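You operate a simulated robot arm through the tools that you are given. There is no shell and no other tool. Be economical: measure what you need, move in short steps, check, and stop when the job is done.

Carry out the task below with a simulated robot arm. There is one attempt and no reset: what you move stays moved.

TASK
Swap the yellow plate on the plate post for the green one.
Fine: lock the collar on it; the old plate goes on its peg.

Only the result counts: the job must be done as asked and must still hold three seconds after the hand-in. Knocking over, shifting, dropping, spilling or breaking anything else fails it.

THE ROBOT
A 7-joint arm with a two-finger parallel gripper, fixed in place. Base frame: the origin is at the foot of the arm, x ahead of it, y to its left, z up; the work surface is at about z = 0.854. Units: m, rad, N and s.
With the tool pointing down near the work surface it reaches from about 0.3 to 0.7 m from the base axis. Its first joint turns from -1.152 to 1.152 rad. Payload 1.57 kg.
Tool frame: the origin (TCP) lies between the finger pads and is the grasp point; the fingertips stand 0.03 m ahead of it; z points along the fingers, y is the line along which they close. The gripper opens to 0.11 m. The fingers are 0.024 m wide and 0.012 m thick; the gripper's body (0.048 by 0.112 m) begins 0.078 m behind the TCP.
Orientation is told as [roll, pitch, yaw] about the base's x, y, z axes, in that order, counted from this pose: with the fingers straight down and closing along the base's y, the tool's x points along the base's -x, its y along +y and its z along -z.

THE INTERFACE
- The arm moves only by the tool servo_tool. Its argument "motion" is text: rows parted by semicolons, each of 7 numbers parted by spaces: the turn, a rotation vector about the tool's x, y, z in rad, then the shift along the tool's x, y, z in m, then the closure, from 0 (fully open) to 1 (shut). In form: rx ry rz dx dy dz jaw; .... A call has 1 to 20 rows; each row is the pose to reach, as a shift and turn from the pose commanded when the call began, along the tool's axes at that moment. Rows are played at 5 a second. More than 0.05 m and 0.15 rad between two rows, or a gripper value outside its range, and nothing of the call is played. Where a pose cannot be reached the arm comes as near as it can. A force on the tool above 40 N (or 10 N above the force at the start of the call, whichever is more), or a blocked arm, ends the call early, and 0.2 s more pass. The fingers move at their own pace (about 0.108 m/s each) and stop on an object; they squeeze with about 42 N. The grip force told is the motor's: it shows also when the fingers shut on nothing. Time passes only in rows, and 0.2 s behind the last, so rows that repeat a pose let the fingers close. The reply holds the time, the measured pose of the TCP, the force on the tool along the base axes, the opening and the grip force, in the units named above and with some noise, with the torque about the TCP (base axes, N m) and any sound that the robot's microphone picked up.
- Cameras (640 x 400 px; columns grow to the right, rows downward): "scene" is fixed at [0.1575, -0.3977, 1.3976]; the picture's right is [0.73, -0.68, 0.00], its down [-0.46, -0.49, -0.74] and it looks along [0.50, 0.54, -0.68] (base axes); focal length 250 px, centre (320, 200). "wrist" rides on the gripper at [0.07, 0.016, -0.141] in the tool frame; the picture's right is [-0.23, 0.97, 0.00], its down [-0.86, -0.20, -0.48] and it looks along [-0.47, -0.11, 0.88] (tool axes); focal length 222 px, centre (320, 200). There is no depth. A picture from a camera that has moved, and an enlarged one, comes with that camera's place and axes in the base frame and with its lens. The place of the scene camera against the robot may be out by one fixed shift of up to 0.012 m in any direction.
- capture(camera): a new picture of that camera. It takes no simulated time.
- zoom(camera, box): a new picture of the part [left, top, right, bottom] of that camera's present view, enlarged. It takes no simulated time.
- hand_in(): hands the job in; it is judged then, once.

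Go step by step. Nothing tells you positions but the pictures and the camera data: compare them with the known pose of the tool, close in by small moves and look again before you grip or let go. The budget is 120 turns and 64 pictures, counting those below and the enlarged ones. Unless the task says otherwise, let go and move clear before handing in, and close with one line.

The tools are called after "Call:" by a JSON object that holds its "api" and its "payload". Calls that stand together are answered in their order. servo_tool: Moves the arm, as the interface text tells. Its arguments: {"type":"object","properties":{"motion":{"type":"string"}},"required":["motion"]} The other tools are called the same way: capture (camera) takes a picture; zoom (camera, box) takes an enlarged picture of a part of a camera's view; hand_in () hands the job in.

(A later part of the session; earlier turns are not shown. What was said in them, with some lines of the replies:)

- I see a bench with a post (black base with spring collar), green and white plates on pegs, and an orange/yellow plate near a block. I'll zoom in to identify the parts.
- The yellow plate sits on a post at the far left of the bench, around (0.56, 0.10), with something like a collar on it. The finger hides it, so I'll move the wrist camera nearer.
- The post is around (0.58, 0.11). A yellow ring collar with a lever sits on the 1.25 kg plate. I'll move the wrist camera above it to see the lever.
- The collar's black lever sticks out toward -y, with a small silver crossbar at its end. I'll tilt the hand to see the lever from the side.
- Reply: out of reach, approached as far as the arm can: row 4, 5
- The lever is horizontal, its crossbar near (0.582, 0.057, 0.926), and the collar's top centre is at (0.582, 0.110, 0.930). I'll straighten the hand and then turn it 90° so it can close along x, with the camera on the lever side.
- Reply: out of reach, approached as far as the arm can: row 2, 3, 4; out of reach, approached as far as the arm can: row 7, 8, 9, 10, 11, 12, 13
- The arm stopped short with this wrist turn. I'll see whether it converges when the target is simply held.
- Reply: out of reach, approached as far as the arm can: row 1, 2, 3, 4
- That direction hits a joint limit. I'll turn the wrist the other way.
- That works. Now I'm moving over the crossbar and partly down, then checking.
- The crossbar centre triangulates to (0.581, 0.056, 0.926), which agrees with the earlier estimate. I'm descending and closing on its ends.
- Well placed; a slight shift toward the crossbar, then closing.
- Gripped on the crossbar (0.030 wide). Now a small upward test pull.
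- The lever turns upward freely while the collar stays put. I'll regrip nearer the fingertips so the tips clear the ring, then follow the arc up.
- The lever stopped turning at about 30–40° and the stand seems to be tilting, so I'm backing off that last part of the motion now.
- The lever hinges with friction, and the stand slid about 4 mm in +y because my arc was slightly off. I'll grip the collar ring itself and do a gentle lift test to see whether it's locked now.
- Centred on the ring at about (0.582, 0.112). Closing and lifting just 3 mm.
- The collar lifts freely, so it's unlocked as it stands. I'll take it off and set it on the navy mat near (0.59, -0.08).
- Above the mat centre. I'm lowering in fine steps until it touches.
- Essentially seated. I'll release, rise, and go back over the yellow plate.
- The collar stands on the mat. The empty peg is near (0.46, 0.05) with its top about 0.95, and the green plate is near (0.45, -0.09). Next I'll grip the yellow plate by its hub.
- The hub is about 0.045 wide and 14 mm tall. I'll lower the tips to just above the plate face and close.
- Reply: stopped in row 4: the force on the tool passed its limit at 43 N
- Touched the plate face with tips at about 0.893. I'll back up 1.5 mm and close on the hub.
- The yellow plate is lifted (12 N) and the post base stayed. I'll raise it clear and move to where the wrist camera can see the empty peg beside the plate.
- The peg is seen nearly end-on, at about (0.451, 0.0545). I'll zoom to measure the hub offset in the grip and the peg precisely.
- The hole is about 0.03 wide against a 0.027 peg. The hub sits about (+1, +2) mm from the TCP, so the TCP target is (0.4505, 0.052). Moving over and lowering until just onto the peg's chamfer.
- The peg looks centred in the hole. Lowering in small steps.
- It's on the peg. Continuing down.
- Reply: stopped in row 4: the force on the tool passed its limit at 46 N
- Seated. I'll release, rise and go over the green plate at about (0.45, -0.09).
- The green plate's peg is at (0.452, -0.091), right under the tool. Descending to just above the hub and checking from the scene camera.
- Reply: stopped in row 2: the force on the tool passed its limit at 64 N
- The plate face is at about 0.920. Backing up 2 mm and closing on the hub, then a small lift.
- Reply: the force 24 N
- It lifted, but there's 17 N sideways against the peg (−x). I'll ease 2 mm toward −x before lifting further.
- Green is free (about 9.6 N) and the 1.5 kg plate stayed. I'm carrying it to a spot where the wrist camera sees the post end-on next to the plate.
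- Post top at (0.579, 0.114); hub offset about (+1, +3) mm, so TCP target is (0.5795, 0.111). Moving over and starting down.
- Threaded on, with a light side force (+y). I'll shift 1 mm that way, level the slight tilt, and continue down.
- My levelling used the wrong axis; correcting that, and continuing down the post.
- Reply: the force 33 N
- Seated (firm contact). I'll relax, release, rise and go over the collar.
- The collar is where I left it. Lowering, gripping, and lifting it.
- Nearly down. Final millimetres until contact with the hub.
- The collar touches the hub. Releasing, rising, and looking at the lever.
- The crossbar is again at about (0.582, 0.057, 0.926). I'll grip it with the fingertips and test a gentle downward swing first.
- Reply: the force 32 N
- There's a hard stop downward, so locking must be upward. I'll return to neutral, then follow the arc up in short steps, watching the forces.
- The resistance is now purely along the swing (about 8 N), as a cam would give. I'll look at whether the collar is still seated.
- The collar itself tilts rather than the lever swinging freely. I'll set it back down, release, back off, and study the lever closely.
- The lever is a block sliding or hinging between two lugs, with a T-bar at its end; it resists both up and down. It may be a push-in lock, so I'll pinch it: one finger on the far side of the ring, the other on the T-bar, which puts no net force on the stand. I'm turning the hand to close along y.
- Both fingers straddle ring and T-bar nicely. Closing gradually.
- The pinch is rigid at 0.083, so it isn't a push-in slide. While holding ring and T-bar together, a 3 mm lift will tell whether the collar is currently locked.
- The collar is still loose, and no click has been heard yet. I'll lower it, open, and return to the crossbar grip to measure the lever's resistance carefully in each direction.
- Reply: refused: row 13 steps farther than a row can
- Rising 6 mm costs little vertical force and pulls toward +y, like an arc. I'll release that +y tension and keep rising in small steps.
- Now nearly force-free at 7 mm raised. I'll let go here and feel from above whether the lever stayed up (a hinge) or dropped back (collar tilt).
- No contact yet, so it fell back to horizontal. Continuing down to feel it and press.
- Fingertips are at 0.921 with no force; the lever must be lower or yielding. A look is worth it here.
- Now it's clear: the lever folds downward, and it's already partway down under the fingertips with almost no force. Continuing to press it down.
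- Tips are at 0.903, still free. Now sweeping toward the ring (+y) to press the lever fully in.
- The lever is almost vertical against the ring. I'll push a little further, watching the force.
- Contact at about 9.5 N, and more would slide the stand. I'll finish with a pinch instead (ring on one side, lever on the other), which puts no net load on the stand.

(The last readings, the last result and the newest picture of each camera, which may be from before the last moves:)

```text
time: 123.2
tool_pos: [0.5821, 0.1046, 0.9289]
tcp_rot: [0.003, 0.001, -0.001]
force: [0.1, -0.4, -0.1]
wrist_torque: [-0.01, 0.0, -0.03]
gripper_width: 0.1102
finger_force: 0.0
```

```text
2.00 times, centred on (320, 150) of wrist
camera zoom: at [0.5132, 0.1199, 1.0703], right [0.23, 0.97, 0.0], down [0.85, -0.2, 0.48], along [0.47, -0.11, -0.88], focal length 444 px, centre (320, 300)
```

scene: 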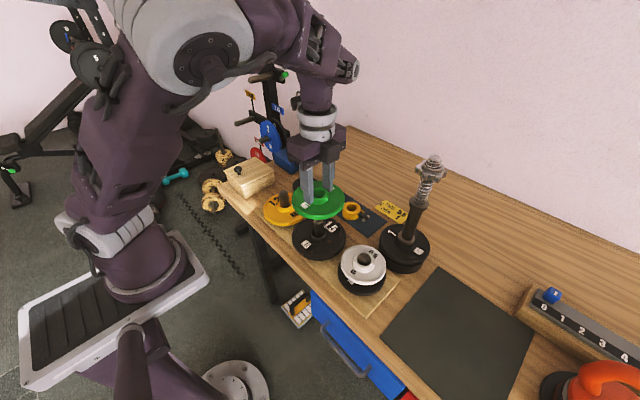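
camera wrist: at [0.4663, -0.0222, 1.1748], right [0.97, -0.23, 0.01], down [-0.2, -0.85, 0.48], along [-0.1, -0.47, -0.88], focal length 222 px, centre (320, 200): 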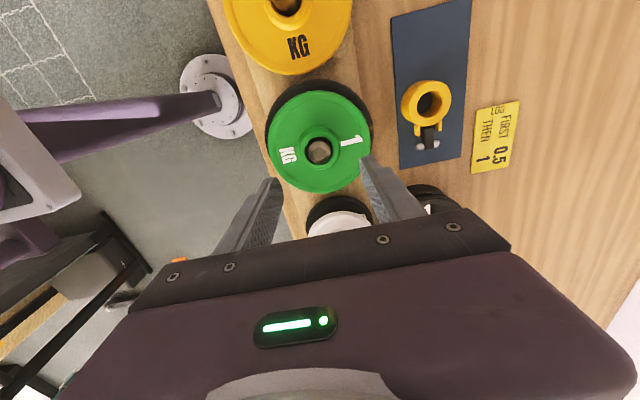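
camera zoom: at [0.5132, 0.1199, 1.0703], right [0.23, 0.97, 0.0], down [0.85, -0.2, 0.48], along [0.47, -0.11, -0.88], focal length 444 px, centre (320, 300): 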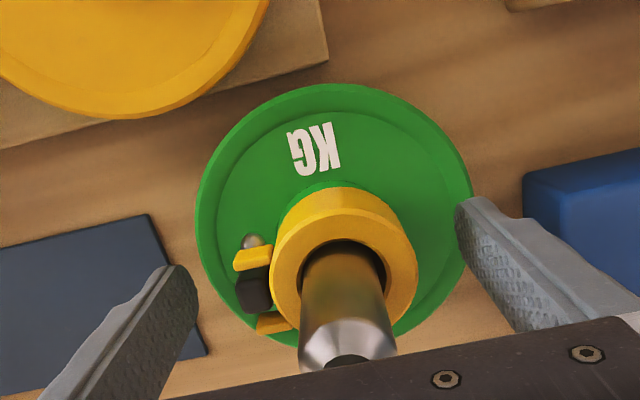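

The lever is folded down. Squeezing it against the ring.

Call:
{"api": "servo_tool", "payload": {"motion": "0 0 0 0 0 0 0.2; 0 0 0 0 0 0 0.35; 0 0 0 0 0 0 0.45; 0 0 0 0 0 0 0.6; 0 0 0 0 0 0 0.6; 0 0 0 0 0 0 0.6"}}

Call:
{"api": "servo_tool", "payload": {"motion": "0 0 0 0 0 -0.001 0.6; 0 0 0 0 0 -0.002 0.6; 0 0 0 0 0 -0.002 0.6"}}

```text
time: 124.6
tool_pos: [0.5813, 0.1054, 0.9307]
tcp_rot: [0.002, 0.0, 0.0]
force: [-2.2, 8.6, 1.6]
wrist_torque: [-0.07, 0.08, -0.02]
gripper_width: 0.0642
finger_force: 41.8
```

```text
time: 125.4
tool_pos: [0.5822, 0.1037, 0.9323]
tcp_rot: [-0.001, 0.0, -0.001]
force: [0.4, -0.5, -21.0]
wrist_torque: [-0.11, -0.02, 0.0]
gripper_width: 0.0642
finger_force: 42.6
```

A 2 mm lift now meets 21 N, so the collar grips the post: it's locked. I'll relax, release and move clear.

Call:
{"api": "servo_tool", "payload": {"motion": "0 0 0 0 0 0.001 0.6; 0 0 0 0 0 0.002 0.6; 0 0 0 0 0 0.002 0.5; 0 0 0 0 0 0.002 0.2; 0 0 0 0 0 0.002 0; 0 0 0 0 0 -0.03 0; 0 0 0 0 0 -0.07 0; 0 0 0 0 0 -0.11 0; 0 0 0 0 0 -0.15 0; 0 0 0 0.04 -0.02 -0.18 0; 0 0 0 0.08 -0.04 -0.2 0; 0 0 0 0.12 -0.06 -0.22 0; 0 0 0 0.14 -0.08 -0.24 0; 0 0 0 0.14 -0.08 -0.24 0"}}

Call:
{"api": "zoom", "payload": {"camera": "scene", "box": [250, 140, 400, 270]}}

```text
refused: row 10 steps farther than a row can; nothing moved
```

```text
3.08 times, centred on (325, 205) of scene
camera zoom: at [0.1579, -0.3977, 1.3976], right [0.73, -0.68, 0.0], down [-0.46, -0.49, -0.74], along [0.5, 0.54, -0.68], focal length 769 px, centre (305, 185)
```

zoom: 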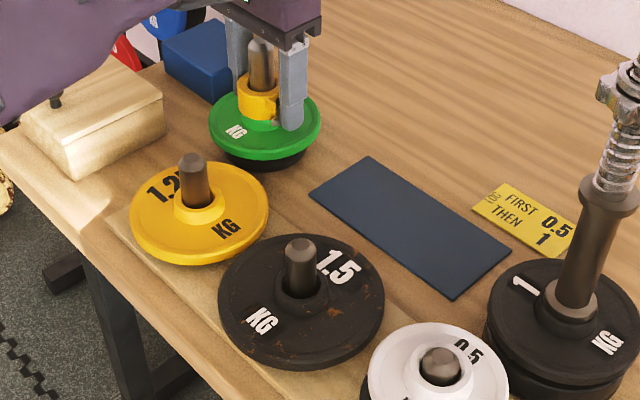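

Call:
{"api": "servo_tool", "payload": {"motion": "0 0 0 0 0 0.001 0.6; 0 0 0 0 0 0.002 0.6; 0 0 0 0 0 0.002 0.5; 0 0 0 0 0 0.002 0.2; 0 0 0 0 0 0.002 0; 0 0 0 0 0 -0.03 0; 0 0 0 0 0 -0.07 0; 0 0 0 0 0 -0.11 0; 0 0 0 0 0 -0.15 0; 0 0 0 0.03 -0.02 -0.17 0; 0 0 0 0.06 -0.04 -0.19 0; 0 0 0 0.09 -0.06 -0.21 0; 0 0 0 0.12 -0.08 -0.22 0; 0 0 0 0.12 -0.08 -0.22 0"}}

Call:
{"api": "zoom", "payload": {"camera": "scene", "box": [284, 146, 334, 192]}}

```text
time: 128.4
tool_pos: [0.4626, 0.0241, 1.1527]
tcp_rot: [-0.001, 0.001, 0.0]
force: [-0.3, -0.4, 0.0]
wrist_torque: [-0.01, -0.05, -0.01]
gripper_width: 0.11
finger_force: 0.0
```

```text
8.70 times, centred on (309, 169) of scene
camera zoom: at [0.1574, -0.3977, 1.3976], right [0.73, -0.68, 0.0], down [-0.46, -0.49, -0.74], along [0.5, 0.54, -0.68], focal length 2174 px, centre (416, 470)
```

zoom: 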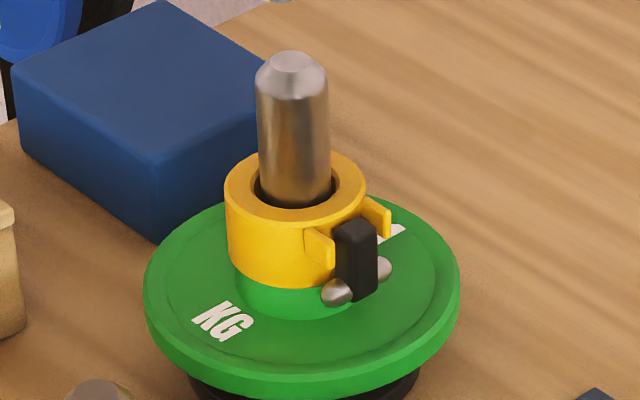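

The green plate is seated on the post with the collar on its hub and the lever folded fully down. The yellow plate is on its peg, and the post is back within about 3 mm of where it started by the picture. Handing in.

Call:
{"api": "hand_in", "payload": {}}

```text
The job is handed in.
```

The green plate is on the post with the collar locked on it (a 2 mm lift test met 21 N), the yellow plate is on its peg, and the stand slid about 4 mm during an early lever attempt but looks within about 3 mm of its start now.
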